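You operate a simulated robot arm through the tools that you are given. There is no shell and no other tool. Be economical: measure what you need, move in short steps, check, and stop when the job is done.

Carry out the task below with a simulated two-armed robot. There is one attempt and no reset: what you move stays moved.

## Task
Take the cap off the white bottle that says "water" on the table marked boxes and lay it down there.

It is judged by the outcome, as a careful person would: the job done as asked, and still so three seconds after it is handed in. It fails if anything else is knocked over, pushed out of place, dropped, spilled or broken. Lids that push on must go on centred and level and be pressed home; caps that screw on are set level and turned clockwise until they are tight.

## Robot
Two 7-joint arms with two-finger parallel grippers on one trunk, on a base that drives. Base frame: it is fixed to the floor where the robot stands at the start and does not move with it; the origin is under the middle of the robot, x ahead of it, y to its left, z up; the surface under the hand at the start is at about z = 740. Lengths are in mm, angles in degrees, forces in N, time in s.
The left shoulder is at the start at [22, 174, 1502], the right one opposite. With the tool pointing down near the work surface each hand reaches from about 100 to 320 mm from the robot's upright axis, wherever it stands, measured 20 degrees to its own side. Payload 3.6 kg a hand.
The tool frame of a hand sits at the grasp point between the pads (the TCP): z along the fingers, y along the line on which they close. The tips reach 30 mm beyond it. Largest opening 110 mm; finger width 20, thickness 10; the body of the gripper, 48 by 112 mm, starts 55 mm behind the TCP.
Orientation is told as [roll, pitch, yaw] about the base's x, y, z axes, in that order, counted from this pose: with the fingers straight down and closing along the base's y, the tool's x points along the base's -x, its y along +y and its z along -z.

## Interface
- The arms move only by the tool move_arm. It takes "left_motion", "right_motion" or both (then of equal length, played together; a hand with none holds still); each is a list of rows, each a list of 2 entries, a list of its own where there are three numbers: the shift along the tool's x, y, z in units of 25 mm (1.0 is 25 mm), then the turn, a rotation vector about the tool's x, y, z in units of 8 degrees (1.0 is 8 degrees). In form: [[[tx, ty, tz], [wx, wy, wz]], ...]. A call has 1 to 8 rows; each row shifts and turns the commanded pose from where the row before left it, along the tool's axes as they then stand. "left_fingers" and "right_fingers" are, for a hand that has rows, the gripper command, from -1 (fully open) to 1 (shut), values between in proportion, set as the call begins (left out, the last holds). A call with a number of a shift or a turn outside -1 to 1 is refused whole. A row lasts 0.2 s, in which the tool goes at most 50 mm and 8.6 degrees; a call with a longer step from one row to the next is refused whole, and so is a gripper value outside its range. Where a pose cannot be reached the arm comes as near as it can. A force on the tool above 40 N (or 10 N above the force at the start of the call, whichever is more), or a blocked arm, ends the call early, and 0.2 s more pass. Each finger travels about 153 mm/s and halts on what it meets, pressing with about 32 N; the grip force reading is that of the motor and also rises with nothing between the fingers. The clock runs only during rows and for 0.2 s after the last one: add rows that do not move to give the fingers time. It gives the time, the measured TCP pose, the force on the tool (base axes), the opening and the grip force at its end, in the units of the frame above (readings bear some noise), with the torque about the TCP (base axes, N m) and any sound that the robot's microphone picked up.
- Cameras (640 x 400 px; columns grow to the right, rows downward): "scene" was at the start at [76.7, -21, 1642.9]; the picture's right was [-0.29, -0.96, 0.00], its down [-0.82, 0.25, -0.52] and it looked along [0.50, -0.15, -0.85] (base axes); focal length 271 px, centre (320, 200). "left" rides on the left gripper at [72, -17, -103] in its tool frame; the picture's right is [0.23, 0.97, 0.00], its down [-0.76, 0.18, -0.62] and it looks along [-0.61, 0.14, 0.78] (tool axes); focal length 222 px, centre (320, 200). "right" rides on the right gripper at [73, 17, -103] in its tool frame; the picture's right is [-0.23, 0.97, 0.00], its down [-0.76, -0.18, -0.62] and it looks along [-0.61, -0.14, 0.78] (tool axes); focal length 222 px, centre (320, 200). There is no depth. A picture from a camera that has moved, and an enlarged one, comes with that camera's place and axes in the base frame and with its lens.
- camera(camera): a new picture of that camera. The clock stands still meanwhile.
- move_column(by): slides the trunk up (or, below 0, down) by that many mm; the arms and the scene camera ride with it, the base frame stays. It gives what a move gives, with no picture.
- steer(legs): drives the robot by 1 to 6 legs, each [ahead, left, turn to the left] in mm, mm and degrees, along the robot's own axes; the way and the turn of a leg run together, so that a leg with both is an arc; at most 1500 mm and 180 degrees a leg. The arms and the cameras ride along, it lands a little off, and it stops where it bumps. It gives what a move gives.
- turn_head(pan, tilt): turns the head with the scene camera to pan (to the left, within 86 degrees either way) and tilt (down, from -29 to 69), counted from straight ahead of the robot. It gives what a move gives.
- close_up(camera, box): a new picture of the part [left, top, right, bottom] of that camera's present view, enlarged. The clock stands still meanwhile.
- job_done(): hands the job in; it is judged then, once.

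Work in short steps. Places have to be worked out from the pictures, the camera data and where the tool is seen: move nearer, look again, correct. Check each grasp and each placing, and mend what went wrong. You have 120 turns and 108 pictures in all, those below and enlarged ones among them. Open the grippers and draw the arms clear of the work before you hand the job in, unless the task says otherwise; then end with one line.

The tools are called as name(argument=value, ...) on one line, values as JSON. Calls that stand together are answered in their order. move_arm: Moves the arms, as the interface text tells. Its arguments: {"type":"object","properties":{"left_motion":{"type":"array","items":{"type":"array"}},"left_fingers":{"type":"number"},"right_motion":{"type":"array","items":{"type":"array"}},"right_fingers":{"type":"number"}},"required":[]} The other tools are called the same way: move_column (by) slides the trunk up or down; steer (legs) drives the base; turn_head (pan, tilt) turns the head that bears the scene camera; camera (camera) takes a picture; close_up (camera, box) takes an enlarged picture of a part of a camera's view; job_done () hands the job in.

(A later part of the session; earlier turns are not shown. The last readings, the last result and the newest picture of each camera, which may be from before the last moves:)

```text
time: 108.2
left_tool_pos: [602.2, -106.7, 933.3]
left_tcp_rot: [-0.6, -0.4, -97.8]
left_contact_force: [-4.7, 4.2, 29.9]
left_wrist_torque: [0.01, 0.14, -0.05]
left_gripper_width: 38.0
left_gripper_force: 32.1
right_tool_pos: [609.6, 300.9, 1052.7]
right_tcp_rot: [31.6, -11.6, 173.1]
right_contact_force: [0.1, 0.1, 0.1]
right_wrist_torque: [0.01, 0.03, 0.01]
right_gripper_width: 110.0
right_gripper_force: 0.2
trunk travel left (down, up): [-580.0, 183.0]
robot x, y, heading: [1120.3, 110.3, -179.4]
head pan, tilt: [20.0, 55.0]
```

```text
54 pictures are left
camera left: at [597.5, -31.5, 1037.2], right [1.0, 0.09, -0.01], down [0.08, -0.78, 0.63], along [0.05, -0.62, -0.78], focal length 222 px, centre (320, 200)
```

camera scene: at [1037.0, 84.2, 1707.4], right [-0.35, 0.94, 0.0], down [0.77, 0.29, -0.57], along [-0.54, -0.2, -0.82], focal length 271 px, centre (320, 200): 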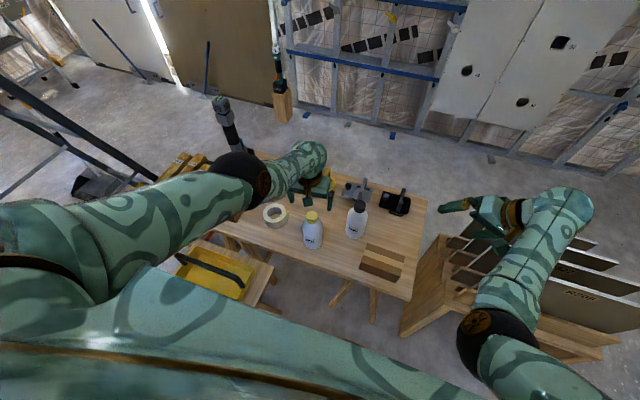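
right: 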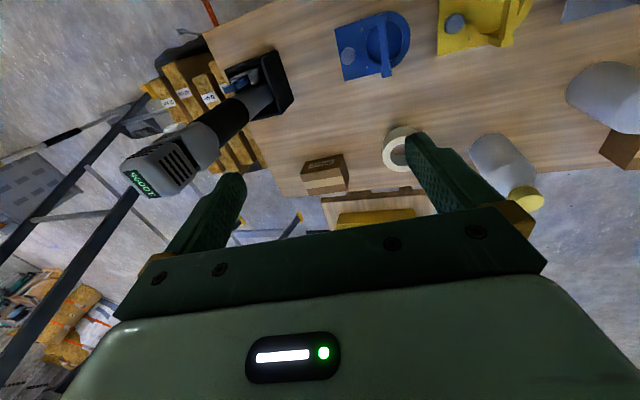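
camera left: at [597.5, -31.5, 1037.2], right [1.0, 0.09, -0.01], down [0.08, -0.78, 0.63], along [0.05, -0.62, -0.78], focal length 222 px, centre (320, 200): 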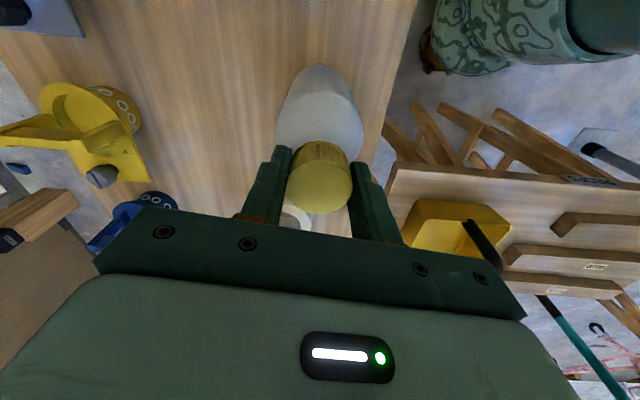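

About 120° done. I relieve the pressure, open, turn the hand back and regrip for the next stroke.

move_column(by=3)

move_arm(left_motion=[[[0, 0, 0], [0, 0, 0]], [[0, 0, 0], [0, 0, 1]], [[0, 0, 0], [0, 0, 1]], [[0, 0, 0], [0, 0, 1]], [[0, 0, 0], [0, 0, 1]], [[0, 0, 0], [0, 0, 1]], [[0, 0, 0], [0, 0, 1]], [[0, 0, 0], [0, 0, 1]]], left_fingers=-0.2)

move_arm(left_motion=[[[0, 0, 0], [0, 0, 1]], [[0, 0, 0], [0, 0, 1]], [[0, 0, 0], [0, 0, 1]], [[0, 0, 0], [0, 0, 1]], [[0, 0, 0], [0, 0, 1]], [[0, 0, 0], [0, 0, 1]], [[0, 0, 0], [0, 0, 1]], [[0, 0, 0], [0, 0, 1]]])

camera(camera="left")

```text
time: 108.7
left_tool_pos: [605.1, -107.5, 933.6]
left_tcp_rot: [-0.2, -0.4, -97.8]
left_contact_force: [-4.9, 2.4, 11.8]
left_wrist_torque: [0.16, 0.69, -0.06]
left_gripper_width: 38.2
left_gripper_force: 31.9
right_tool_pos: [607.1, 300.3, 1054.0]
right_tcp_rot: [31.5, -11.5, 173.0]
right_contact_force: [-0.4, 0.8, 0.2]
right_wrist_torque: [-0.01, 0.0, -0.03]
right_gripper_width: 110.0
right_gripper_force: 0.1
trunk travel left (down, up): [-583.0, 180.0]
robot x, y, heading: [1119.6, 112.7, -179.8]
head pan, tilt: [20.0, 55.0]
```

```text
time: 110.5
left_tool_pos: [603.9, -107.5, 934.1]
left_tcp_rot: [0.0, -0.4, -154.1]
left_contact_force: [-0.2, -0.6, -0.6]
left_wrist_torque: [-0.01, -0.01, -0.02]
left_gripper_width: 66.0
left_gripper_force: 0.1
right_tool_pos: [608.2, 298.7, 1053.9]
right_tcp_rot: [31.6, -11.5, 173.2]
right_contact_force: [0.5, -0.1, -0.9]
right_wrist_torque: [0.0, 0.0, 0.02]
right_gripper_width: 110.1
right_gripper_force: 0.0
trunk travel left (down, up): [-583.0, 180.0]
robot x, y, heading: [1119.3, 113.9, -179.5]
head pan, tilt: [20.0, 55.0]
```

```text
time: 112.3
left_tool_pos: [604.3, -108.1, 936.3]
left_tcp_rot: [0.3, 0.0, 141.9]
left_contact_force: [-0.1, 0.8, -0.2]
left_wrist_torque: [0.01, -0.03, 0.0]
left_gripper_width: 66.1
left_gripper_force: 0.1
right_tool_pos: [607.7, 298.5, 1053.5]
right_tcp_rot: [31.4, -11.6, 173.1]
right_contact_force: [-0.3, -0.6, 0.3]
right_wrist_torque: [-0.01, 0.0, 0.0]
right_gripper_width: 110.1
right_gripper_force: 0.0
trunk travel left (down, up): [-583.0, 180.0]
robot x, y, heading: [1117.5, 110.8, -179.6]
head pan, tilt: [20.0, 55.0]
```

```text
53 pictures are left
camera left: at [671.6, -137.7, 1037.2], right [-0.42, -0.91, 0.01], down [-0.71, 0.33, 0.63], along [-0.57, 0.26, -0.78], focal length 222 px, centre (320, 200)
```

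left: 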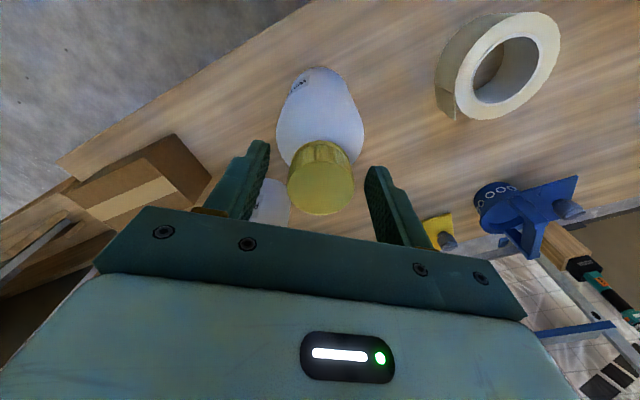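

Clean. Regrip, press, and do the second stroke.

move_arm(left_motion=[[[0, 0, 0], [0, 0, 0]], [[0, 0, 0], [0, 0, 0]], [[0, 0, 0], [0, 0, 0]]], left_fingers=1)

move_column(by=-2)

move_arm(left_motion=[[[0, 0, 0], [0, 0, -0.9]], [[0, 0, 0], [0, 0, -0.9]], [[0, 0, 0], [0, 0, -0.9]], [[0, 0, 0], [0, 0, -0.9]], [[0, 0, 0], [0, 0, -0.9]], [[0, 0, 0], [0, 0, -0.9]], [[0, 0, 0], [0, 0, -0.9]], [[0, 0, 0], [0, 0, -0.9]]])

move_arm(left_motion=[[[0, 0, 0], [0, 0, -0.9]], [[0, 0, 0], [0, 0, -0.9]], [[0, 0, 0], [0, 0, -0.9]], [[0, 0, 0], [0, 0, -0.9]], [[0, 0, 0], [0, 0, -0.9]], [[0, 0, 0], [0, 0, -0.9]], [[0, 0, 0], [0, 0, -0.9]], [[0, 0, 0], [0, 0, -0.9]]])

close_up(camera="scene", box=[264, 160, 392, 240])

```text
time: 113.1
left_tool_pos: [603.2, -107.3, 934.2]
left_tcp_rot: [0.4, -0.2, 142.2]
left_contact_force: [2.1, 0.1, 0.1]
left_wrist_torque: [0.15, -0.15, 0.03]
left_gripper_width: 38.0
left_gripper_force: 32.1
right_tool_pos: [607.2, 299.3, 1054.3]
right_tcp_rot: [31.5, -11.6, 173.1]
right_contact_force: [-0.1, 0.0, -0.4]
right_wrist_torque: [0.01, 0.02, 0.01]
right_gripper_width: 109.8
right_gripper_force: 0.0
trunk travel left (down, up): [-583.0, 180.0]
robot x, y, heading: [1118.6, 112.2, -179.9]
head pan, tilt: [20.0, 55.0]
```

```text
time: 113.6
left_tool_pos: [602.7, -107.3, 933.9]
left_tcp_rot: [0.4, -0.2, 142.2]
left_contact_force: [1.4, -0.4, 9.9]
left_wrist_torque: [0.42, -0.48, -0.01]
left_gripper_width: 38.0
left_gripper_force: 32.0
right_tool_pos: [607.1, 298.8, 1052.1]
right_tcp_rot: [31.6, -11.5, 173.1]
right_contact_force: [0.8, 0.3, -0.4]
right_wrist_torque: [0.01, 0.0, 0.02]
right_gripper_width: 110.2
right_gripper_force: 0.0
trunk travel left (down, up): [-581.0, 182.0]
robot x, y, heading: [1120.2, 112.7, -179.3]
head pan, tilt: [20.0, 55.0]
```

```text
time: 115.4
left_tool_pos: [603.6, -107.1, 933.8]
left_tcp_rot: [-0.1, -0.6, -160.1]
left_contact_force: [-2.3, 4.2, 18.1]
left_wrist_torque: [0.13, 0.06, -0.03]
left_gripper_width: 38.0
left_gripper_force: 31.5
right_tool_pos: [608.7, 300.7, 1052.6]
right_tcp_rot: [31.6, -11.6, 173.2]
right_contact_force: [0.6, 0.0, -0.1]
right_wrist_torque: [-0.01, 0.02, 0.02]
right_gripper_width: 109.9
right_gripper_force: 0.2
trunk travel left (down, up): [-581.0, 182.0]
robot x, y, heading: [1119.5, 112.5, -179.6]
head pan, tilt: [20.0, 55.0]
```

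```text
time: 117.2
left_tool_pos: [604.1, -107.5, 933.5]
left_tcp_rot: [-0.5, -0.4, -102.5]
left_contact_force: [-6.9, 3.1, 26.7]
left_wrist_torque: [0.05, 0.29, -0.03]
left_gripper_width: 37.9
left_gripper_force: 32.7
right_tool_pos: [609.2, 299.5, 1052.7]
right_tcp_rot: [31.6, -11.6, 173.0]
right_contact_force: [-0.1, -0.1, -0.9]
right_wrist_torque: [-0.01, -0.01, -0.01]
right_gripper_width: 110.1
right_gripper_force: 0.1
trunk travel left (down, up): [-581.0, 182.0]
robot x, y, heading: [1120.2, 109.2, -179.6]
head pan, tilt: [20.0, 55.0]
```

```text
5.00 times, centred on (328, 200) of scene
camera zoom: at [1036.4, 86.0, 1613.5], right [-0.35, 0.94, 0.0], down [0.77, 0.28, -0.57], along [-0.54, -0.2, -0.82], focal length 1355 px, centre (280, 200)
```

zoom: 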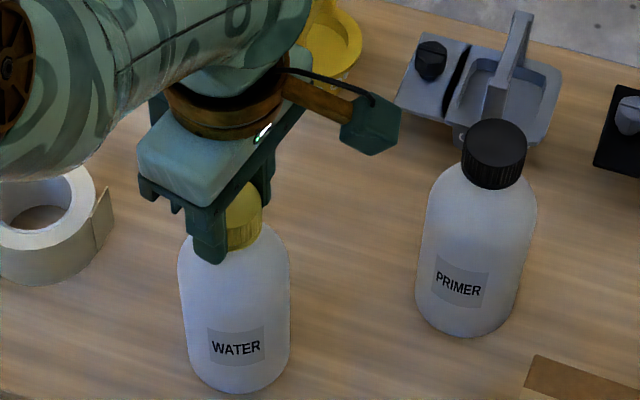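

Force rose during the stroke, so the cap is climbing its thread (~235° so far). Release, turn back, and do a third stroke.

move_column(by=3)

move_arm(left_motion=[[[0, 0, 0], [0, 0, 0]], [[0, 0, 0], [0, 0, 1]], [[0, 0, 0], [0, 0, 1]], [[0, 0, 0], [0, 0, 1]], [[0, 0, 0], [0, 0, 1]], [[0, 0, 0], [0, 0, 1]], [[0, 0, 0], [0, 0, 1]], [[0, 0, 0], [0, 0, 1]]], left_fingers=-0.2)

move_arm(left_motion=[[[0, 0, 0], [0, 0, 1]], [[0, 0, 0], [0, 0, 1]], [[0, 0, 0], [0, 0, 1]], [[0, 0, 0], [0, 0, 1]], [[0, 0, 0], [0, 0, 1]], [[0, 0, 0], [0, 0, 1]], [[0, 0, 0], [0, 0, 1]], [[0, 0, 0], [0, 0, 0]]])

camera(camera="left")

close_up(camera="scene", box=[264, 160, 392, 240])

```text
time: 117.7
left_tool_pos: [604.1, -107.0, 935.4]
left_tcp_rot: [-0.3, -0.2, -102.6]
left_contact_force: [-6.1, 3.7, 8.3]
left_wrist_torque: [0.28, 0.91, -0.06]
left_gripper_width: 38.0
left_gripper_force: 32.1
right_tool_pos: [608.3, 300.0, 1054.0]
right_tcp_rot: [31.6, -11.6, 173.1]
right_contact_force: [1.2, 0.2, -0.3]
right_wrist_torque: [-0.02, 0.0, -0.01]
right_gripper_width: 110.0
right_gripper_force: 0.1
trunk travel left (down, up): [-584.0, 179.0]
robot x, y, heading: [1118.8, 110.1, -179.8]
head pan, tilt: [20.0, 55.0]
```

```text
time: 119.5
left_tool_pos: [604.2, -108.3, 936.0]
left_tcp_rot: [0.1, -0.5, -158.9]
left_contact_force: [-0.2, 0.0, 0.6]
left_wrist_torque: [0.01, 0.0, 0.0]
left_gripper_width: 66.2
left_gripper_force: 0.0
right_tool_pos: [607.7, 298.3, 1054.9]
right_tcp_rot: [31.5, -11.6, 173.2]
right_contact_force: [-0.9, -0.8, -0.5]
right_wrist_torque: [-0.03, 0.0, 0.0]
right_gripper_width: 109.9
right_gripper_force: 0.0
trunk travel left (down, up): [-584.0, 179.0]
robot x, y, heading: [1122.6, 109.8, -179.4]
head pan, tilt: [20.0, 55.0]
```

```text
time: 121.3
left_tool_pos: [602.6, -107.6, 936.2]
left_tcp_rot: [0.4, -0.2, 145.2]
left_contact_force: [0.2, 0.2, -1.0]
left_wrist_torque: [0.0, -0.03, 0.0]
left_gripper_width: 66.1
left_gripper_force: 0.1
right_tool_pos: [607.8, 298.8, 1055.5]
right_tcp_rot: [31.5, -11.7, 173.1]
right_contact_force: [0.0, -0.9, 0.6]
right_wrist_torque: [0.02, 0.01, -0.02]
right_gripper_width: 110.2
right_gripper_force: 0.1
trunk travel left (down, up): [-584.0, 179.0]
robot x, y, heading: [1121.7, 113.0, -179.5]
head pan, tilt: [20.0, 55.0]
```

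```text
51 pictures are left
camera left: at [673.0, -134.2, 1038.9], right [-0.37, -0.93, 0.01], down [-0.72, 0.29, 0.63], along [-0.58, 0.23, -0.78], focal length 222 px, centre (320, 200)
```

left: 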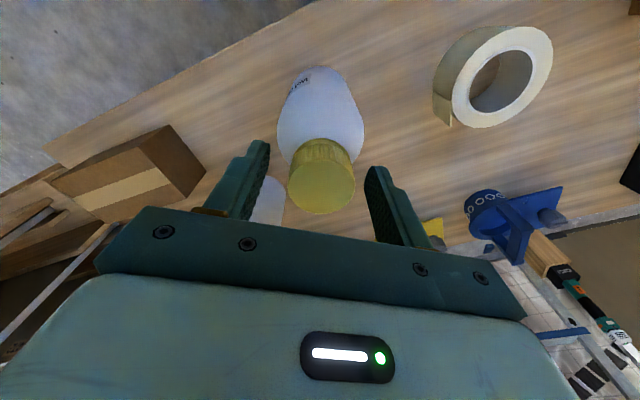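

```text
5.00 times, centred on (328, 200) of scene
camera zoom: at [1034.7, 84.3, 1616.3], right [-0.35, 0.94, 0.0], down [0.77, 0.29, -0.57], along [-0.54, -0.2, -0.82], focal length 1355 px, centre (280, 200)
```

zoom: 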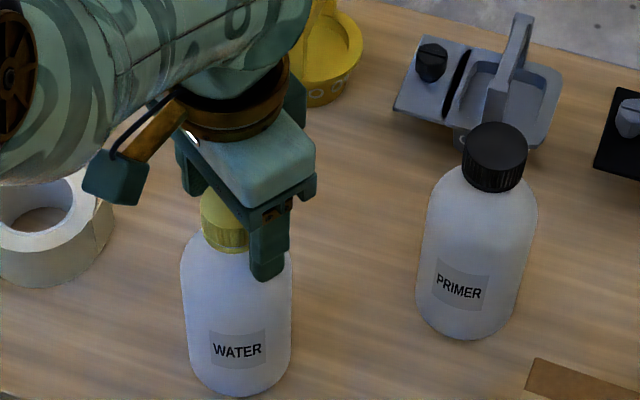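

Third stroke: grip, press lightly, turn.

move_arm(left_motion=[[[0, 0, 0], [0, 0, 0]], [[0, 0, 0], [0, 0, 0]], [[0, 0, 0], [0, 0, 0]]], left_fingers=1)

move_column(by=-2)

move_arm(left_motion=[[[0, 0, 0], [0, 0, -0.9]], [[0, 0, 0], [0, 0, -0.9]], [[0, 0, 0], [0, 0, -0.9]], [[0, 0, 0], [0, 0, -0.9]], [[0, 0, 0], [0, 0, -0.9]], [[0, 0, 0], [0, 0, -0.9]], [[0, 0, 0], [0, 0, -0.9]], [[0, 0, 0], [0, 0, -0.9]]])

move_arm(left_motion=[[[0, 0, 0], [0, 0, -0.9]], [[0, 0, 0], [0, 0, -0.9]], [[0, 0, 0], [0, 0, -0.9]], [[0, 0, 0], [0, 0, -0.9]], [[0, 0, 0], [0, 0, -0.9]], [[0, 0, 0], [0, 0, -0.9]], [[0, 0, 0], [0, 0, -0.9]], [[0, 0, 0], [0, 0, -0.9]]])

close_up(camera="scene", box=[264, 160, 392, 240])

```text
time: 122.1
left_tool_pos: [602.0, -107.3, 936.2]
left_tcp_rot: [0.4, -0.2, 145.4]
left_contact_force: [0.1, -0.6, 0.6]
left_wrist_torque: [0.06, -0.06, 0.0]
left_gripper_width: 38.1
left_gripper_force: 32.2
right_tool_pos: [608.3, 298.6, 1056.2]
right_tcp_rot: [31.6, -11.6, 173.2]
right_contact_force: [0.2, 0.3, 0.0]
right_wrist_torque: [0.0, -0.01, -0.01]
right_gripper_width: 109.7
right_gripper_force: 0.0
trunk travel left (down, up): [-584.0, 179.0]
robot x, y, heading: [1116.0, 111.7, -179.8]
head pan, tilt: [20.0, 55.0]
```

```text
time: 122.6
left_tool_pos: [602.4, -107.6, 936.4]
left_tcp_rot: [0.5, -0.3, 145.2]
left_contact_force: [0.9, -2.1, 14.9]
left_wrist_torque: [0.17, -0.44, -0.03]
left_gripper_width: 38.0
left_gripper_force: 32.4
right_tool_pos: [608.6, 298.9, 1053.7]
right_tcp_rot: [31.6, -11.6, 173.1]
right_contact_force: [-0.5, 0.2, 0.5]
right_wrist_torque: [-0.03, -0.03, -0.01]
right_gripper_width: 110.2
right_gripper_force: 0.1
trunk travel left (down, up): [-582.0, 181.0]
robot x, y, heading: [1117.0, 115.2, -179.7]
head pan, tilt: [20.0, 55.0]
```

```text
time: 124.4
left_tool_pos: [602.8, -106.3, 935.3]
left_tcp_rot: [-0.1, -0.6, -156.9]
left_contact_force: [-5.9, -1.5, 25.4]
left_wrist_torque: [-0.04, 0.14, -0.02]
left_gripper_width: 37.8
left_gripper_force: 32.3
right_tool_pos: [608.5, 298.8, 1052.8]
right_tcp_rot: [31.6, -11.7, 173.1]
right_contact_force: [0.0, -0.4, -0.9]
right_wrist_torque: [0.02, -0.01, 0.0]
right_gripper_width: 110.0
right_gripper_force: 0.2
trunk travel left (down, up): [-582.0, 181.0]
robot x, y, heading: [1117.0, 115.3, -179.5]
head pan, tilt: [20.0, 55.0]
```

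```text
time: 126.2
left_tool_pos: [603.2, -106.5, 936.5]
left_tcp_rot: [-0.5, -0.4, -99.3]
left_contact_force: [-6.0, 0.0, 28.9]
left_wrist_torque: [-0.14, -0.12, -0.05]
left_gripper_width: 37.9
left_gripper_force: 32.5
right_tool_pos: [609.2, 298.8, 1053.2]
right_tcp_rot: [31.6, -11.5, 173.1]
right_contact_force: [-0.1, -0.5, -0.1]
right_wrist_torque: [0.01, 0.01, 0.01]
right_gripper_width: 109.8
right_gripper_force: 0.1
trunk travel left (down, up): [-582.0, 181.0]
robot x, y, heading: [1120.5, 110.4, -179.3]
head pan, tilt: [20.0, 55.0]
```

```text
5.00 times, centred on (328, 200) of scene
camera zoom: at [1036.8, 85.7, 1614.5], right [-0.35, 0.94, 0.0], down [0.77, 0.28, -0.57], along [-0.54, -0.2, -0.82], focal length 1355 px, centre (280, 200)
```

zoom: 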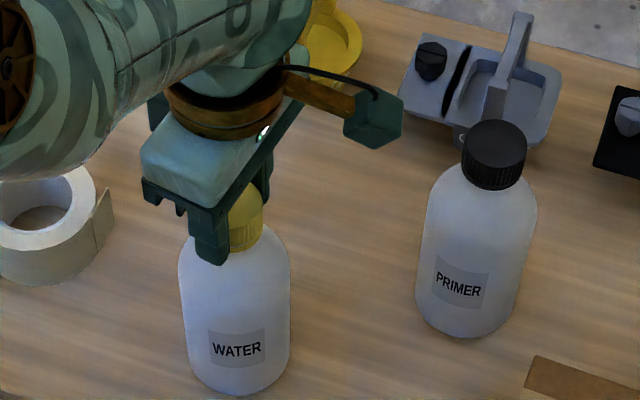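

The cap has risen ~3 mm over ~350°. I test gently whether it comes free: up 3 to neutral, then 3 more while watching force.

move_column(by=4)

move_column(by=2)

close_up(camera="scene", box=[264, 160, 392, 240])

```text
time: 126.8
left_tool_pos: [604.3, -107.3, 936.8]
left_tcp_rot: [-0.1, -0.4, -99.5]
left_contact_force: [-4.0, 1.7, 3.5]
left_wrist_torque: [0.14, 0.7, -0.05]
left_gripper_width: 37.9
left_gripper_force: 32.1
right_tool_pos: [607.1, 299.9, 1056.1]
right_tcp_rot: [31.5, -11.7, 173.0]
right_contact_force: [0.1, -0.1, -0.9]
right_wrist_torque: [0.01, 0.01, 0.03]
right_gripper_width: 110.3
right_gripper_force: 0.1
trunk travel left (down, up): [-586.0, 177.0]
robot x, y, heading: [1121.6, 106.6, -179.6]
head pan, tilt: [20.0, 55.0]
```

```text
time: 127.3
left_tool_pos: [605.2, -107.8, 937.5]
left_tcp_rot: [0.0, -0.3, -99.5]
left_contact_force: [0.5, -0.6, -5.3]
left_wrist_torque: [0.03, -0.02, 0.03]
left_gripper_width: 38.0
left_gripper_force: 32.0
right_tool_pos: [607.9, 298.6, 1059.7]
right_tcp_rot: [31.6, -11.7, 173.1]
right_contact_force: [0.2, -0.3, -0.3]
right_wrist_torque: [-0.04, -0.02, -0.01]
right_gripper_width: 110.2
right_gripper_force: 0.1
trunk travel left (down, up): [-588.0, 175.0]
robot x, y, heading: [1116.2, 109.9, -179.7]
head pan, tilt: [20.0, 55.0]
```

```text
5.00 times, centred on (328, 200) of scene
camera zoom: at [1034.8, 83.9, 1620.1], right [-0.35, 0.94, 0.0], down [0.77, 0.29, -0.57], along [-0.54, -0.2, -0.82], focal length 1355 px, centre (280, 200)
```

zoom: 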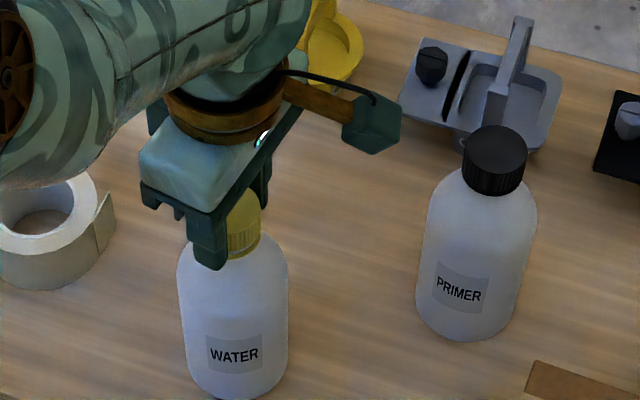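

The pull is about −5 N: still threaded, carrying the bottle. I set it back down, and do a fourth stroke.

move_column(by=-3)

move_arm(left_motion=[[[0, 0, 0], [0, 0, 0]], [[0, 0, 0], [0, 0, 1]], [[0, 0, 0], [0, 0, 1]], [[0, 0, 0], [0, 0, 1]], [[0, 0, 0], [0, 0, 1]], [[0, 0, 0], [0, 0, 1]], [[0, 0, 0], [0, 0, 1]], [[0, 0, 0], [0, 0, 1]]], left_fingers=-0.2)

move_arm(left_motion=[[[0, 0, 0], [0, 0, 1]], [[0, 0, 0], [0, 0, 1]], [[0, 0, 0], [0, 0, 1]], [[0, 0, 0], [0, 0, 1]], [[0, 0, 0], [0, 0, 1]], [[0, 0, 0], [0, 0, 1]], [[0, 0, 0], [0, 0, 1]], [[0, 0, 0], [0, 0, 0]]])

camera(camera="left")

```text
time: 127.8
left_tool_pos: [603.6, -107.1, 936.9]
left_tcp_rot: [-0.4, -0.3, -99.5]
left_contact_force: [1.2, -0.2, 0.4]
left_wrist_torque: [-0.12, -0.29, 0.02]
left_gripper_width: 38.2
left_gripper_force: 32.8
right_tool_pos: [608.0, 298.1, 1055.8]
right_tcp_rot: [31.5, -11.6, 173.1]
right_contact_force: [0.5, 0.7, 0.7]
right_wrist_torque: [0.01, -0.01, 0.03]
right_gripper_width: 109.8
right_gripper_force: 0.1
trunk travel left (down, up): [-585.0, 178.0]
robot x, y, heading: [1115.4, 112.6, -179.9]
head pan, tilt: [20.0, 55.0]
```

```text
time: 129.6
left_tool_pos: [602.7, -107.8, 935.7]
left_tcp_rot: [0.1, -0.4, -155.7]
left_contact_force: [0.4, 0.1, -0.5]
left_wrist_torque: [-0.01, 0.02, 0.04]
left_gripper_width: 65.8
left_gripper_force: 0.1
right_tool_pos: [607.6, 299.1, 1056.4]
right_tcp_rot: [31.5, -11.6, 173.1]
right_contact_force: [0.4, -0.2, -0.1]
right_wrist_torque: [0.0, 0.02, 0.0]
right_gripper_width: 110.0
right_gripper_force: 0.0
trunk travel left (down, up): [-585.0, 178.0]
robot x, y, heading: [1120.3, 110.1, -179.4]
head pan, tilt: [20.0, 55.0]
```

```text
time: 131.4
left_tool_pos: [603.9, -108.6, 937.5]
left_tcp_rot: [0.4, -0.2, 148.4]
left_contact_force: [-0.3, 0.5, 0.5]
left_wrist_torque: [0.01, 0.0, 0.01]
left_gripper_width: 66.1
left_gripper_force: 0.1
right_tool_pos: [607.4, 298.0, 1056.9]
right_tcp_rot: [31.6, -11.6, 173.1]
right_contact_force: [-0.7, 0.5, -0.3]
right_wrist_torque: [-0.04, 0.0, 0.0]
right_gripper_width: 109.7
right_gripper_force: 0.0
trunk travel left (down, up): [-585.0, 178.0]
robot x, y, heading: [1117.6, 105.7, -179.6]
head pan, tilt: [20.0, 55.0]
```

```text
47 pictures are left
camera left: at [674.8, -130.5, 1039.9], right [-0.32, -0.95, 0.01], down [-0.74, 0.25, 0.63], along [-0.6, 0.19, -0.78], focal length 222 px, centre (320, 200)
```

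left: 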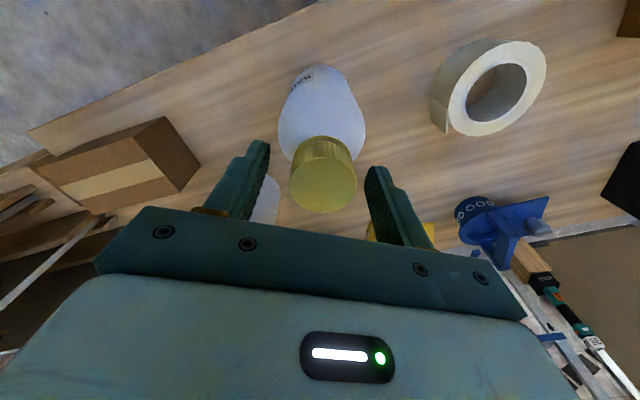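

Fourth stroke.

move_arm(left_motion=[[[0, 0, 0], [0, 0, 0]], [[0, 0, 0], [0, 0, 0]], [[0, 0, 0], [0, 0, 0]]], left_fingers=1)

move_column(by=-2)

move_arm(left_motion=[[[0, 0, 0], [0, 0, -0.9]], [[0, 0, 0], [0, 0, -0.9]], [[0, 0, 0], [0, 0, -0.9]], [[0, 0, 0], [0, 0, -0.9]], [[0, 0, 0], [0, 0, -0.9]], [[0, 0, 0], [0, 0, -0.9]], [[0, 0, 0], [0, 0, -0.9]], [[0, 0, 0], [0, 0, -0.9]]])

move_arm(left_motion=[[[0, 0, 0], [0, 0, -0.9]], [[0, 0, 0], [0, 0, -0.9]], [[0, 0, 0], [0, 0, -0.9]], [[0, 0, 0], [0, 0, -0.9]], [[0, 0, 0], [0, 0, -0.9]], [[0, 0, 0], [0, 0, -0.9]], [[0, 0, 0], [0, 0, -0.9]], [[0, 0, 0], [0, 0, -0.9]]])

move_column(by=3)

move_column(by=3)

close_up(camera="scene", box=[264, 160, 392, 240])

```text
time: 132.2
left_tool_pos: [603.7, -107.4, 936.7]
left_tcp_rot: [0.5, -0.2, 148.5]
left_contact_force: [-0.9, -0.1, 0.4]
left_wrist_torque: [0.03, -0.01, -0.02]
left_gripper_width: 37.7
left_gripper_force: 31.9
right_tool_pos: [608.4, 298.5, 1056.1]
right_tcp_rot: [31.5, -11.6, 173.1]
right_contact_force: [0.6, -0.4, 0.5]
right_wrist_torque: [-0.01, 0.01, 0.0]
right_gripper_width: 109.8
right_gripper_force: 0.1
trunk travel left (down, up): [-585.0, 178.0]
robot x, y, heading: [1121.0, 110.1, -179.5]
head pan, tilt: [20.0, 55.0]
```

```text
time: 132.7
left_tool_pos: [603.6, -109.1, 936.4]
left_tcp_rot: [0.6, -0.4, 148.5]
left_contact_force: [1.3, -3.2, 16.3]
left_wrist_torque: [0.0, -0.44, -0.03]
left_gripper_width: 37.8
left_gripper_force: 31.8
right_tool_pos: [607.6, 298.8, 1054.4]
right_tcp_rot: [31.6, -11.6, 173.1]
right_contact_force: [0.5, 0.6, 0.2]
right_wrist_torque: [-0.01, 0.02, -0.01]
right_gripper_width: 110.2
right_gripper_force: 0.0
trunk travel left (down, up): [-583.0, 180.0]
robot x, y, heading: [1117.3, 108.7, -179.7]
head pan, tilt: [20.0, 55.0]
```

```text
time: 134.5
left_tool_pos: [603.8, -108.3, 934.0]
left_tcp_rot: [0.0, -0.4, -153.7]
left_contact_force: [1.5, -1.0, -0.2]
left_wrist_torque: [0.0, 0.0, 0.0]
left_gripper_width: 37.5
left_gripper_force: 32.2
right_tool_pos: [608.3, 299.2, 1053.9]
right_tcp_rot: [31.5, -11.5, 173.1]
right_contact_force: [0.0, 0.1, -0.5]
right_wrist_torque: [0.01, 0.0, -0.03]
right_gripper_width: 110.2
right_gripper_force: 0.1
trunk travel left (down, up): [-583.0, 180.0]
robot x, y, heading: [1118.6, 108.0, -179.5]
head pan, tilt: [20.0, 55.0]
```

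```text
time: 136.3
left_tool_pos: [603.5, -106.9, 935.3]
left_tcp_rot: [-0.4, -0.3, -96.3]
left_contact_force: [0.4, -1.4, 0.1]
left_wrist_torque: [0.0, -0.01, -0.02]
left_gripper_width: 37.5
left_gripper_force: 31.8
right_tool_pos: [607.5, 298.9, 1053.2]
right_tcp_rot: [31.5, -11.6, 173.1]
right_contact_force: [-0.5, -0.3, -0.2]
right_wrist_torque: [0.01, -0.02, 0.0]
right_gripper_width: 110.2
right_gripper_force: 0.1
trunk travel left (down, up): [-583.0, 180.0]
robot x, y, heading: [1117.2, 110.3, -179.6]
head pan, tilt: [20.0, 55.0]
```

```text
time: 136.8
left_tool_pos: [603.3, -107.3, 937.8]
left_tcp_rot: [-0.4, -0.3, -96.2]
left_contact_force: [0.2, 1.0, 0.5]
left_wrist_torque: [-0.01, -0.04, -0.04]
left_gripper_width: 37.7
left_gripper_force: 32.6
right_tool_pos: [607.9, 299.4, 1056.9]
right_tcp_rot: [31.6, -11.6, 173.1]
right_contact_force: [0.2, -0.1, 0.3]
right_wrist_torque: [0.01, -0.03, -0.01]
right_gripper_width: 110.1
right_gripper_force: 0.1
trunk travel left (down, up): [-586.0, 177.0]
robot x, y, heading: [1119.6, 110.1, -179.7]
head pan, tilt: [20.0, 55.0]
```

```text
time: 137.4
left_tool_pos: [601.7, -108.2, 940.8]
left_tcp_rot: [-0.4, -0.3, -96.2]
left_contact_force: [-1.1, 0.5, -0.1]
left_wrist_torque: [-0.03, 0.0, -0.01]
left_gripper_width: 37.7
left_gripper_force: 32.3
right_tool_pos: [608.0, 299.0, 1059.4]
right_tcp_rot: [31.5, -11.5, 173.1]
right_contact_force: [0.0, -0.3, -1.1]
right_wrist_torque: [-0.01, -0.04, 0.0]
right_gripper_width: 109.9
right_gripper_force: 0.0
trunk travel left (down, up): [-589.0, 174.0]
robot x, y, heading: [1117.4, 108.0, -179.7]
head pan, tilt: [20.0, 55.0]
```

```text
5.00 times, centred on (328, 200) of scene
camera zoom: at [1035.1, 84.3, 1621.3], right [-0.35, 0.94, 0.0], down [0.77, 0.29, -0.57], along [-0.54, -0.2, -0.82], focal length 1355 px, centre (280, 200)
```

zoom: 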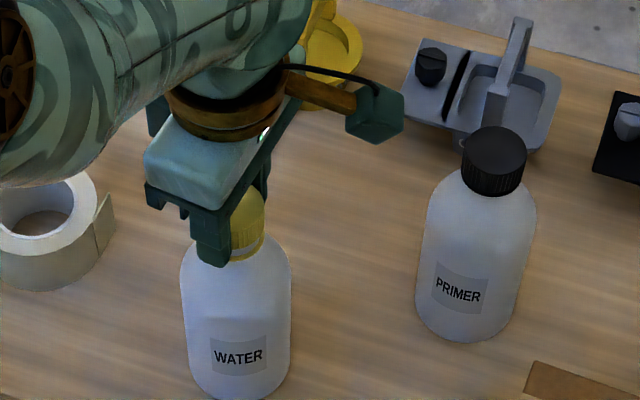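

Force fell to zero and the hand moves freely: the cap is off its thread. I lift 60 straight up and look.

move_column(by=60)

camera(camera="scene")

close_up(camera="scene", box=[240, 150, 400, 250])

camera(camera="left")

```text
time: 138.4
left_tool_pos: [604.5, -107.6, 999.4]
left_tcp_rot: [-0.3, -0.3, -96.4]
left_contact_force: [-0.4, -0.5, 0.5]
left_wrist_torque: [0.03, 0.0, -0.05]
left_gripper_width: 37.7
left_gripper_force: 32.0
right_tool_pos: [607.3, 298.7, 1119.9]
right_tcp_rot: [31.4, -11.6, 173.1]
right_contact_force: [1.0, 0.2, -0.4]
right_wrist_torque: [-0.02, 0.01, -0.03]
right_gripper_width: 110.1
right_gripper_force: 0.2
trunk travel left (down, up): [-649.0, 114.0]
robot x, y, heading: [1121.0, 110.0, -179.4]
head pan, tilt: [20.0, 55.0]
```

```text
45 pictures are left
camera scene: at [1037.4, 84.3, 1681.3], right [-0.35, 0.94, 0.0], down [0.77, 0.29, -0.57], along [-0.54, -0.2, -0.82], focal length 271 px, centre (320, 200)
```

scene: 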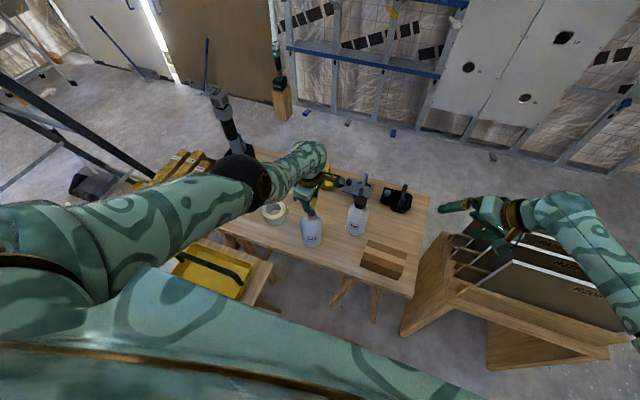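

```text
4.00 times, centred on (320, 200) of scene
camera zoom: at [1037.4, 84.3, 1681.3], right [-0.35, 0.94, 0.0], down [0.77, 0.29, -0.57], along [-0.54, -0.2, -0.82], focal length 1084 px, centre (320, 200)
```

zoom: 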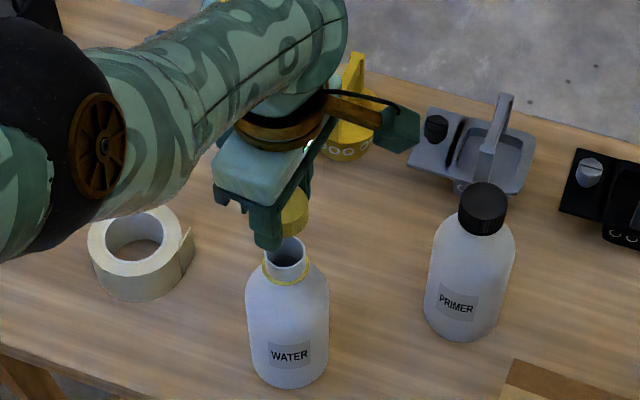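

```text
43 pictures are left
camera left: at [595.5, -32.7, 1103.6], right [0.99, 0.12, -0.01], down [0.1, -0.77, 0.63], along [0.07, -0.62, -0.78], focal length 222 px, centre (320, 200)
```

left: 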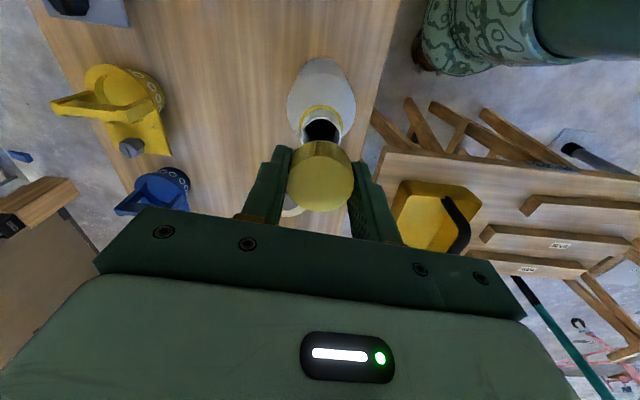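

The cap is off, held in the left fingers; the bottle stands upright. Before lowering the trunk to set it down, I raise the right hand to keep it clear of the rack and boxes.

move_arm(right_motion=[[[-0.1, 0.5, -0.8], [0, 0, 0]], [[-0.1, 0.5, -0.8], [0, 0, 0]], [[-0.1, 0.5, -0.8], [0, 0, 0]], [[-0.1, 0.5, -0.8], [0, 0, 0]], [[-0.1, 0.5, -0.8], [0, 0, 0]], [[-0.1, 0.5, -0.8], [0, 0, 0]], [[-0.1, 0.5, -0.8], [0, 0, 0]]])

turn_head(pan=-10, tilt=55)

camera(camera="scene")

```text
time: 140.0
left_tool_pos: [603.4, -107.3, 1000.2]
left_tcp_rot: [-0.4, -0.4, -96.3]
left_contact_force: [0.6, 0.5, -0.4]
left_wrist_torque: [-0.04, 0.0, 0.02]
left_gripper_width: 37.9
left_gripper_force: 31.8
right_tool_pos: [624.2, 296.0, 1284.6]
right_tcp_rot: [31.5, -11.5, 173.1]
right_contact_force: [0.6, -0.3, 0.2]
right_wrist_torque: [-0.02, -0.01, 0.01]
right_gripper_width: 110.2
right_gripper_force: 0.0
trunk travel left (down, up): [-649.0, 114.0]
robot x, y, heading: [1118.9, 110.8, -179.8]
head pan, tilt: [20.0, 55.0]
```

```text
time: 140.9
left_tool_pos: [603.5, -107.1, 1001.0]
left_tcp_rot: [-0.4, -0.3, -96.2]
left_contact_force: [0.0, 0.4, -0.8]
left_wrist_torque: [0.01, 0.03, -0.03]
left_gripper_width: 37.9
left_gripper_force: 31.8
right_tool_pos: [624.0, 296.0, 1284.9]
right_tcp_rot: [31.5, -11.7, 173.0]
right_contact_force: [0.7, -0.4, -0.4]
right_wrist_torque: [0.01, -0.01, 0.03]
right_gripper_width: 110.3
right_gripper_force: 0.0
trunk travel left (down, up): [-649.0, 114.0]
robot x, y, heading: [1117.1, 107.8, -179.8]
head pan, tilt: [-10.0, 55.0]
```

```text
42 pictures are left
camera scene: at [1034.0, 121.4, 1681.4], right [0.17, 0.99, 0.0], down [0.81, -0.14, -0.57], along [-0.57, 0.1, -0.82], focal length 271 px, centre (320, 200)
```

scene: 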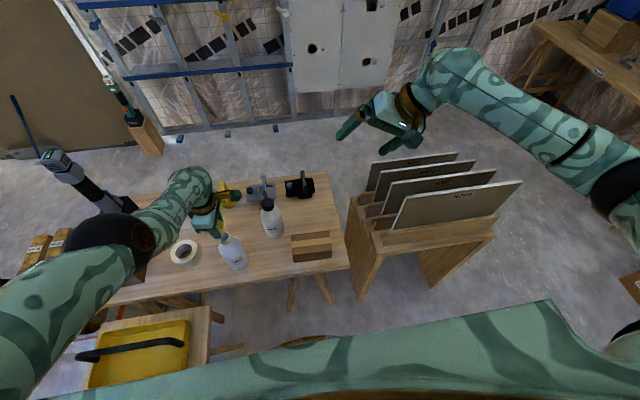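

The right arm is now well up. I strafe the base 110 to the robot's right (+y), bringing the cap over the free patch between the bottles and the box.

steer(legs=[[0, -110, 0]])

camera(camera="left")

camera(camera="scene")

```text
time: 142.1
left_tool_pos: [602.0, 2.8, 1002.2]
left_tcp_rot: [-0.4, -0.3, -96.3]
left_contact_force: [0.2, 0.5, -0.3]
left_wrist_torque: [-0.02, -0.01, -0.01]
left_gripper_width: 37.8
left_gripper_force: 32.0
right_tool_pos: [623.2, 407.6, 1284.0]
right_tcp_rot: [31.5, -11.6, 173.1]
right_contact_force: [-0.6, 0.0, 0.3]
right_wrist_torque: [-0.01, 0.01, 0.02]
right_gripper_width: 109.9
right_gripper_force: 0.0
trunk travel left (down, up): [-649.0, 114.0]
robot x, y, heading: [1120.6, 222.8, -179.4]
head pan, tilt: [-10.0, 55.0]
```

```text
41 pictures are left
camera left: at [594.5, 78.4, 1104.0], right [0.99, 0.12, -0.01], down [0.1, -0.77, 0.63], along [0.07, -0.62, -0.78], focal length 222 px, centre (320, 200)
```

left: 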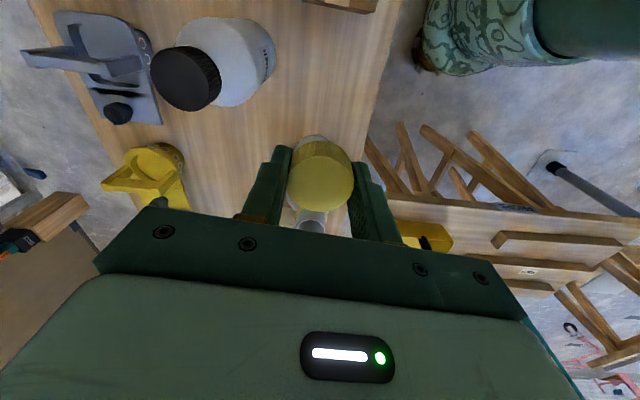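

```text
40 pictures are left
camera scene: at [1033.3, 232.4, 1681.4], right [0.17, 0.99, 0.0], down [0.81, -0.14, -0.57], along [-0.57, 0.1, -0.82], focal length 271 px, centre (320, 200)
```

scene: 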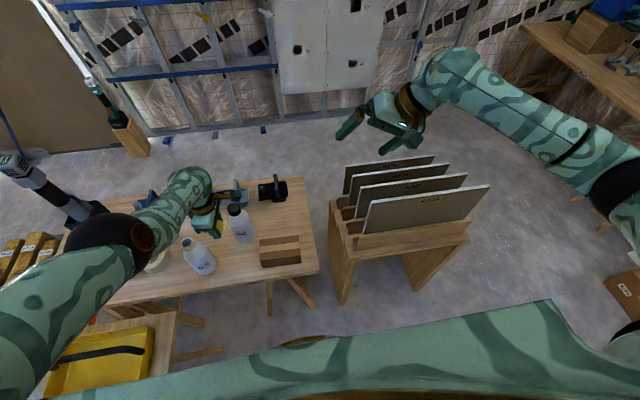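

The patch beneath is free (primer bottle ≥50 mm away, water bottle beside). I lower 190 and check.

move_column(by=-120)

close_up(camera="scene", box=[120, 130, 376, 290])

camera(camera="scene")

```text
time: 143.6
left_tool_pos: [601.9, 2.5, 876.7]
left_tcp_rot: [0.0, -0.1, -96.3]
left_contact_force: [-0.3, -0.5, 0.5]
left_wrist_torque: [0.01, -0.03, 0.0]
left_gripper_width: 37.9
left_gripper_force: 31.7
right_tool_pos: [622.7, 407.8, 1165.7]
right_tcp_rot: [31.5, -11.6, 173.2]
right_contact_force: [-0.6, -0.5, -0.1]
right_wrist_torque: [0.0, -0.02, -0.02]
right_gripper_width: 110.1
right_gripper_force: 0.0
trunk travel left (down, up): [-529.0, 234.0]
robot x, y, heading: [1116.7, 222.3, -179.8]
head pan, tilt: [-10.0, 55.0]
```

```text
2.50 times, centred on (248, 210) of scene
camera zoom: at [1025.9, 232.2, 1561.2], right [0.17, 0.99, 0.0], down [0.81, -0.14, -0.57], along [-0.57, 0.1, -0.82], focal length 677 px, centre (500, 175)
```

zoom: 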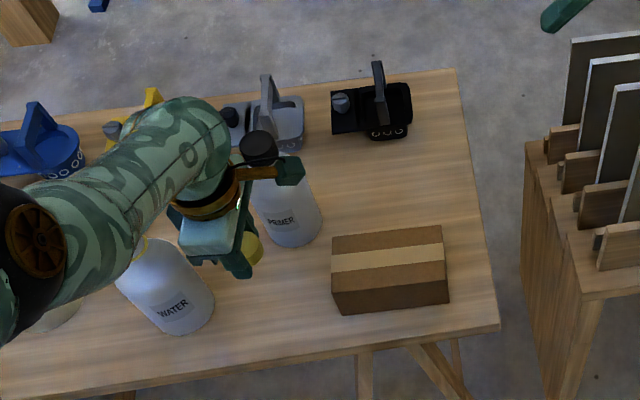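

```text
38 pictures are left
camera scene: at [1025.9, 232.2, 1561.2], right [0.17, 0.99, 0.0], down [0.81, -0.14, -0.57], along [-0.57, 0.1, -0.82], focal length 271 px, centre (320, 200)
```

scene: 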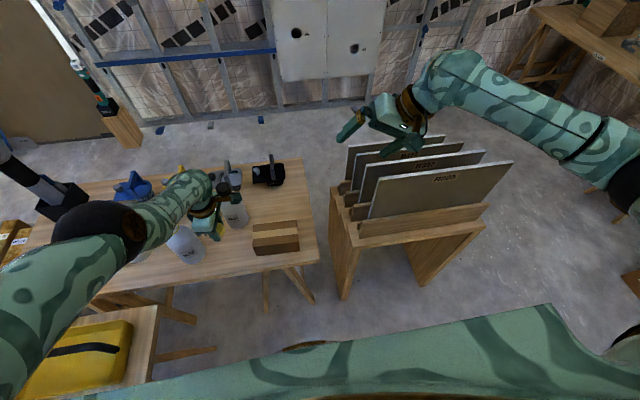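

To be safe above the boards, I raise the right hand another ~140 before lowering further.

move_arm(right_motion=[[[0, 0.5, -0.85], [0, 0, 0]], [[0, 0.5, -0.85], [0, 0, 0]], [[0, 0.5, -0.85], [0, 0, 0]], [[0, 0.5, -0.85], [0, 0, 0]], [[0, 0.5, -0.85], [0, 0, 0]], [[0, 0.5, -0.85], [0, 0, 0]]])

close_up(camera="left", box=[100, 0, 500, 250])

```text
time: 145.0
left_tool_pos: [602.8, 3.1, 878.3]
left_tcp_rot: [0.0, -0.1, -96.4]
left_contact_force: [-0.1, -0.5, -0.7]
left_wrist_torque: [-0.02, -0.02, -0.01]
left_gripper_width: 37.5
left_gripper_force: 31.8
right_tool_pos: [654.4, 405.8, 1311.5]
right_tcp_rot: [31.5, -11.7, 173.1]
right_contact_force: [0.2, 0.2, 0.8]
right_wrist_torque: [0.01, 0.04, -0.01]
right_gripper_width: 109.7
right_gripper_force: 0.1
trunk travel left (down, up): [-529.0, 234.0]
robot x, y, heading: [1116.6, 219.4, -179.6]
head pan, tilt: [-10.0, 55.0]
```

```text
1.60 times, centred on (300, 125) of left
camera zoom: at [593.8, 78.3, 980.4], right [0.99, 0.12, 0.0], down [0.09, -0.77, 0.63], along [0.07, -0.62, -0.78], focal length 355 px, centre (352, 320)
```

zoom: 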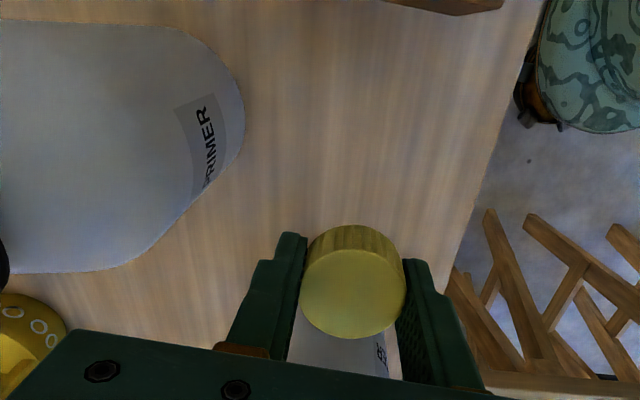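

Right hand at z 1311 now. I lower the cap by 85.

move_column(by=-85)

camera(camera="left")

close_up(camera="scene", box=[120, 130, 376, 290])

```text
time: 146.2
left_tool_pos: [606.0, 3.2, 778.5]
left_tcp_rot: [1.6, -0.1, -96.3]
left_contact_force: [-0.6, 0.2, -0.9]
left_wrist_torque: [-0.01, -0.04, 0.04]
left_gripper_width: 37.8
left_gripper_force: 31.8
right_tool_pos: [653.2, 406.8, 1226.1]
right_tcp_rot: [31.6, -11.6, 173.1]
right_contact_force: [0.7, 0.0, 0.0]
right_wrist_torque: [0.02, 0.0, 0.01]
right_gripper_width: 110.1
right_gripper_force: 0.0
trunk travel left (down, up): [-444.0, 319.0]
robot x, y, heading: [1118.3, 222.5, -179.7]
head pan, tilt: [-10.0, 55.0]
```

```text
36 pictures are left
camera left: at [594.8, 78.5, 882.0], right [0.99, 0.12, 0.03], down [0.08, -0.77, 0.63], along [0.1, -0.62, -0.78], focal length 222 px, centre (320, 200)
```

left: 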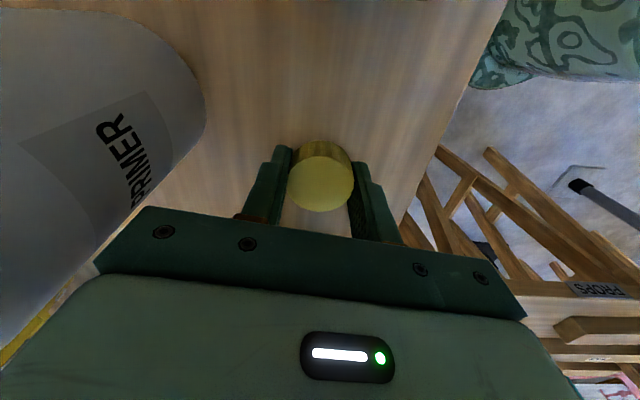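

```text
2.50 times, centred on (248, 210) of scene
camera zoom: at [1012.1, 232.3, 1475.7], right [0.17, 0.99, 0.0], down [0.81, -0.14, -0.57], along [-0.57, 0.1, -0.82], focal length 677 px, centre (500, 175)
```

zoom: 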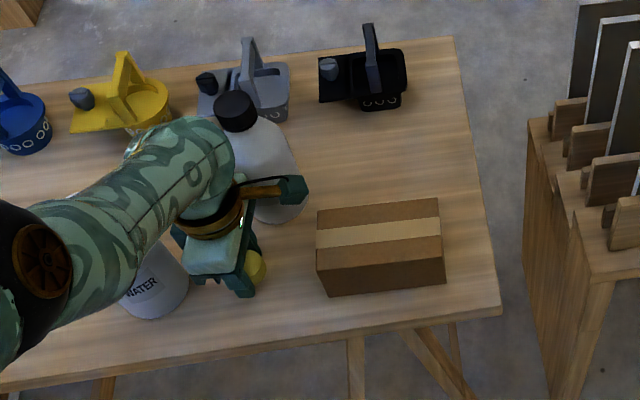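

The cap should be a few mm above the table. I lower in small steps watching force.

move_column(by=-3)

move_column(by=-2)

```text
time: 146.8
left_tool_pos: [606.0, 3.5, 777.2]
left_tcp_rot: [1.6, 0.0, -96.4]
left_contact_force: [-0.3, 0.2, -0.2]
left_wrist_torque: [0.04, 0.01, 0.0]
left_gripper_width: 37.4
left_gripper_force: 32.1
right_tool_pos: [653.9, 407.3, 1221.6]
right_tcp_rot: [31.6, -11.5, 173.1]
right_contact_force: [-0.5, 0.5, -0.4]
right_wrist_torque: [0.04, -0.01, -0.01]
right_gripper_width: 110.2
right_gripper_force: 0.0
trunk travel left (down, up): [-441.0, 322.0]
robot x, y, heading: [1118.4, 221.1, -179.7]
head pan, tilt: [-10.0, 55.0]
```

```text
time: 147.3
left_tool_pos: [605.9, 3.7, 772.6]
left_tcp_rot: [1.6, 0.0, -96.2]
left_contact_force: [-0.2, -0.2, 0.2]
left_wrist_torque: [-0.03, 0.0, -0.01]
left_gripper_width: 37.7
left_gripper_force: 31.8
right_tool_pos: [653.3, 406.2, 1219.6]
right_tcp_rot: [31.6, -11.6, 173.1]
right_contact_force: [1.2, 0.5, 0.3]
right_wrist_torque: [0.02, -0.01, -0.01]
right_gripper_width: 110.0
right_gripper_force: 0.0
trunk travel left (down, up): [-439.0, 324.0]
robot x, y, heading: [1115.3, 222.1, -179.4]
head pan, tilt: [-10.0, 55.0]
```

Not yet touching; finger tips should be at ~743. Continue in 1.5–2 mm steps.

move_column(by=-2)

camera(camera="right")

close_up(camera="scene", box=[190, 200, 254, 240])

```text
time: 147.8
left_tool_pos: [605.8, 4.2, 771.7]
left_tcp_rot: [1.6, 0.1, -96.3]
left_contact_force: [-0.4, 0.7, -0.4]
left_wrist_torque: [0.0, 0.01, -0.01]
left_gripper_width: 37.7
left_gripper_force: 32.2
right_tool_pos: [654.0, 407.3, 1218.3]
right_tcp_rot: [31.5, -11.6, 173.0]
right_contact_force: [0.0, -0.2, 0.0]
right_wrist_torque: [0.01, 0.0, -0.02]
right_gripper_width: 109.9
right_gripper_force: 0.0
trunk travel left (down, up): [-437.0, 326.0]
robot x, y, heading: [1114.4, 222.3, -179.7]
head pan, tilt: [-10.0, 55.0]
```

```text
34 pictures are left
camera right: at [748.1, 434.4, 1299.2], right [-0.22, -0.81, 0.54], down [-0.6, 0.55, 0.58], along [-0.77, -0.2, -0.6], focal length 222 px, centre (320, 200)
```

right: 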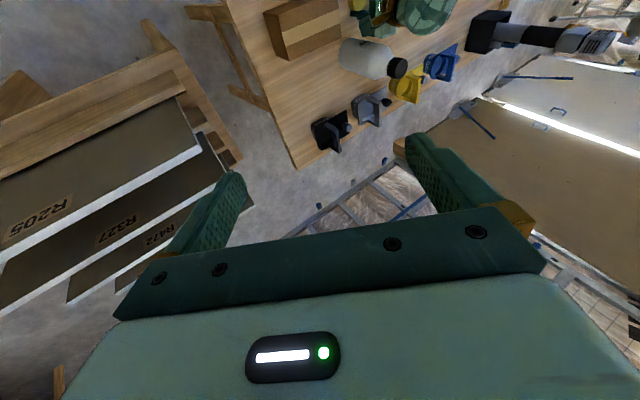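

```text
10.00 times, centred on (222, 220) of scene
camera zoom: at [1010.2, 232.3, 1468.5], right [0.17, 0.99, 0.0], down [0.81, -0.14, -0.57], along [-0.57, 0.1, -0.82], focal length 2709 px, centre (1300, 0)
```

zoom: 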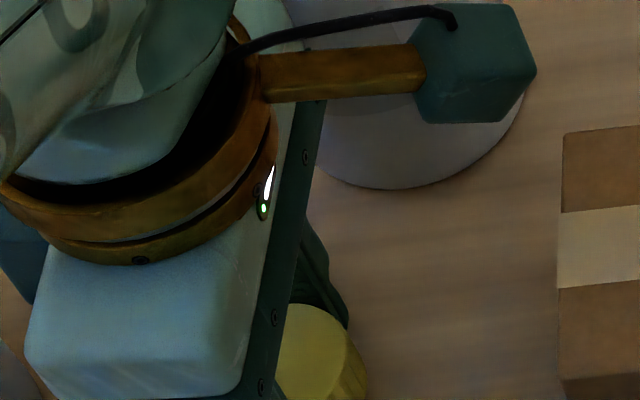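

Still free. Continuing down in small steps.

move_column(by=-2)

move_column(by=-2)

```text
time: 148.3
left_tool_pos: [606.5, 3.0, 771.2]
left_tcp_rot: [1.6, -0.1, -96.3]
left_contact_force: [4.2, -0.3, 12.9]
left_wrist_torque: [0.07, 0.25, 0.0]
left_gripper_width: 37.4
left_gripper_force: 32.4
right_tool_pos: [654.7, 406.9, 1217.5]
right_tcp_rot: [31.7, -11.7, 173.2]
right_contact_force: [0.4, 1.3, -1.0]
right_wrist_torque: [-0.04, 0.0, 0.03]
right_gripper_width: 109.9
right_gripper_force: 0.0
trunk travel left (down, up): [-435.0, 328.0]
robot x, y, heading: [1118.2, 218.5, -179.7]
head pan, tilt: [-10.0, 55.0]
```

```text
time: 148.8
left_tool_pos: [606.0, 2.9, 770.5]
left_tcp_rot: [1.4, -0.2, -96.3]
left_contact_force: [7.1, -2.7, 33.5]
left_wrist_torque: [0.16, 0.68, -0.05]
left_gripper_width: 37.6
left_gripper_force: 32.2
right_tool_pos: [655.4, 407.4, 1216.3]
right_tcp_rot: [31.6, -11.9, 173.1]
right_contact_force: [0.4, 0.2, -0.3]
right_wrist_torque: [-0.05, -0.01, -0.01]
right_gripper_width: 109.9
right_gripper_force: 0.0
trunk travel left (down, up): [-433.0, 330.0]
robot x, y, heading: [1118.5, 226.0, -179.8]
head pan, tilt: [-10.0, 55.0]
```

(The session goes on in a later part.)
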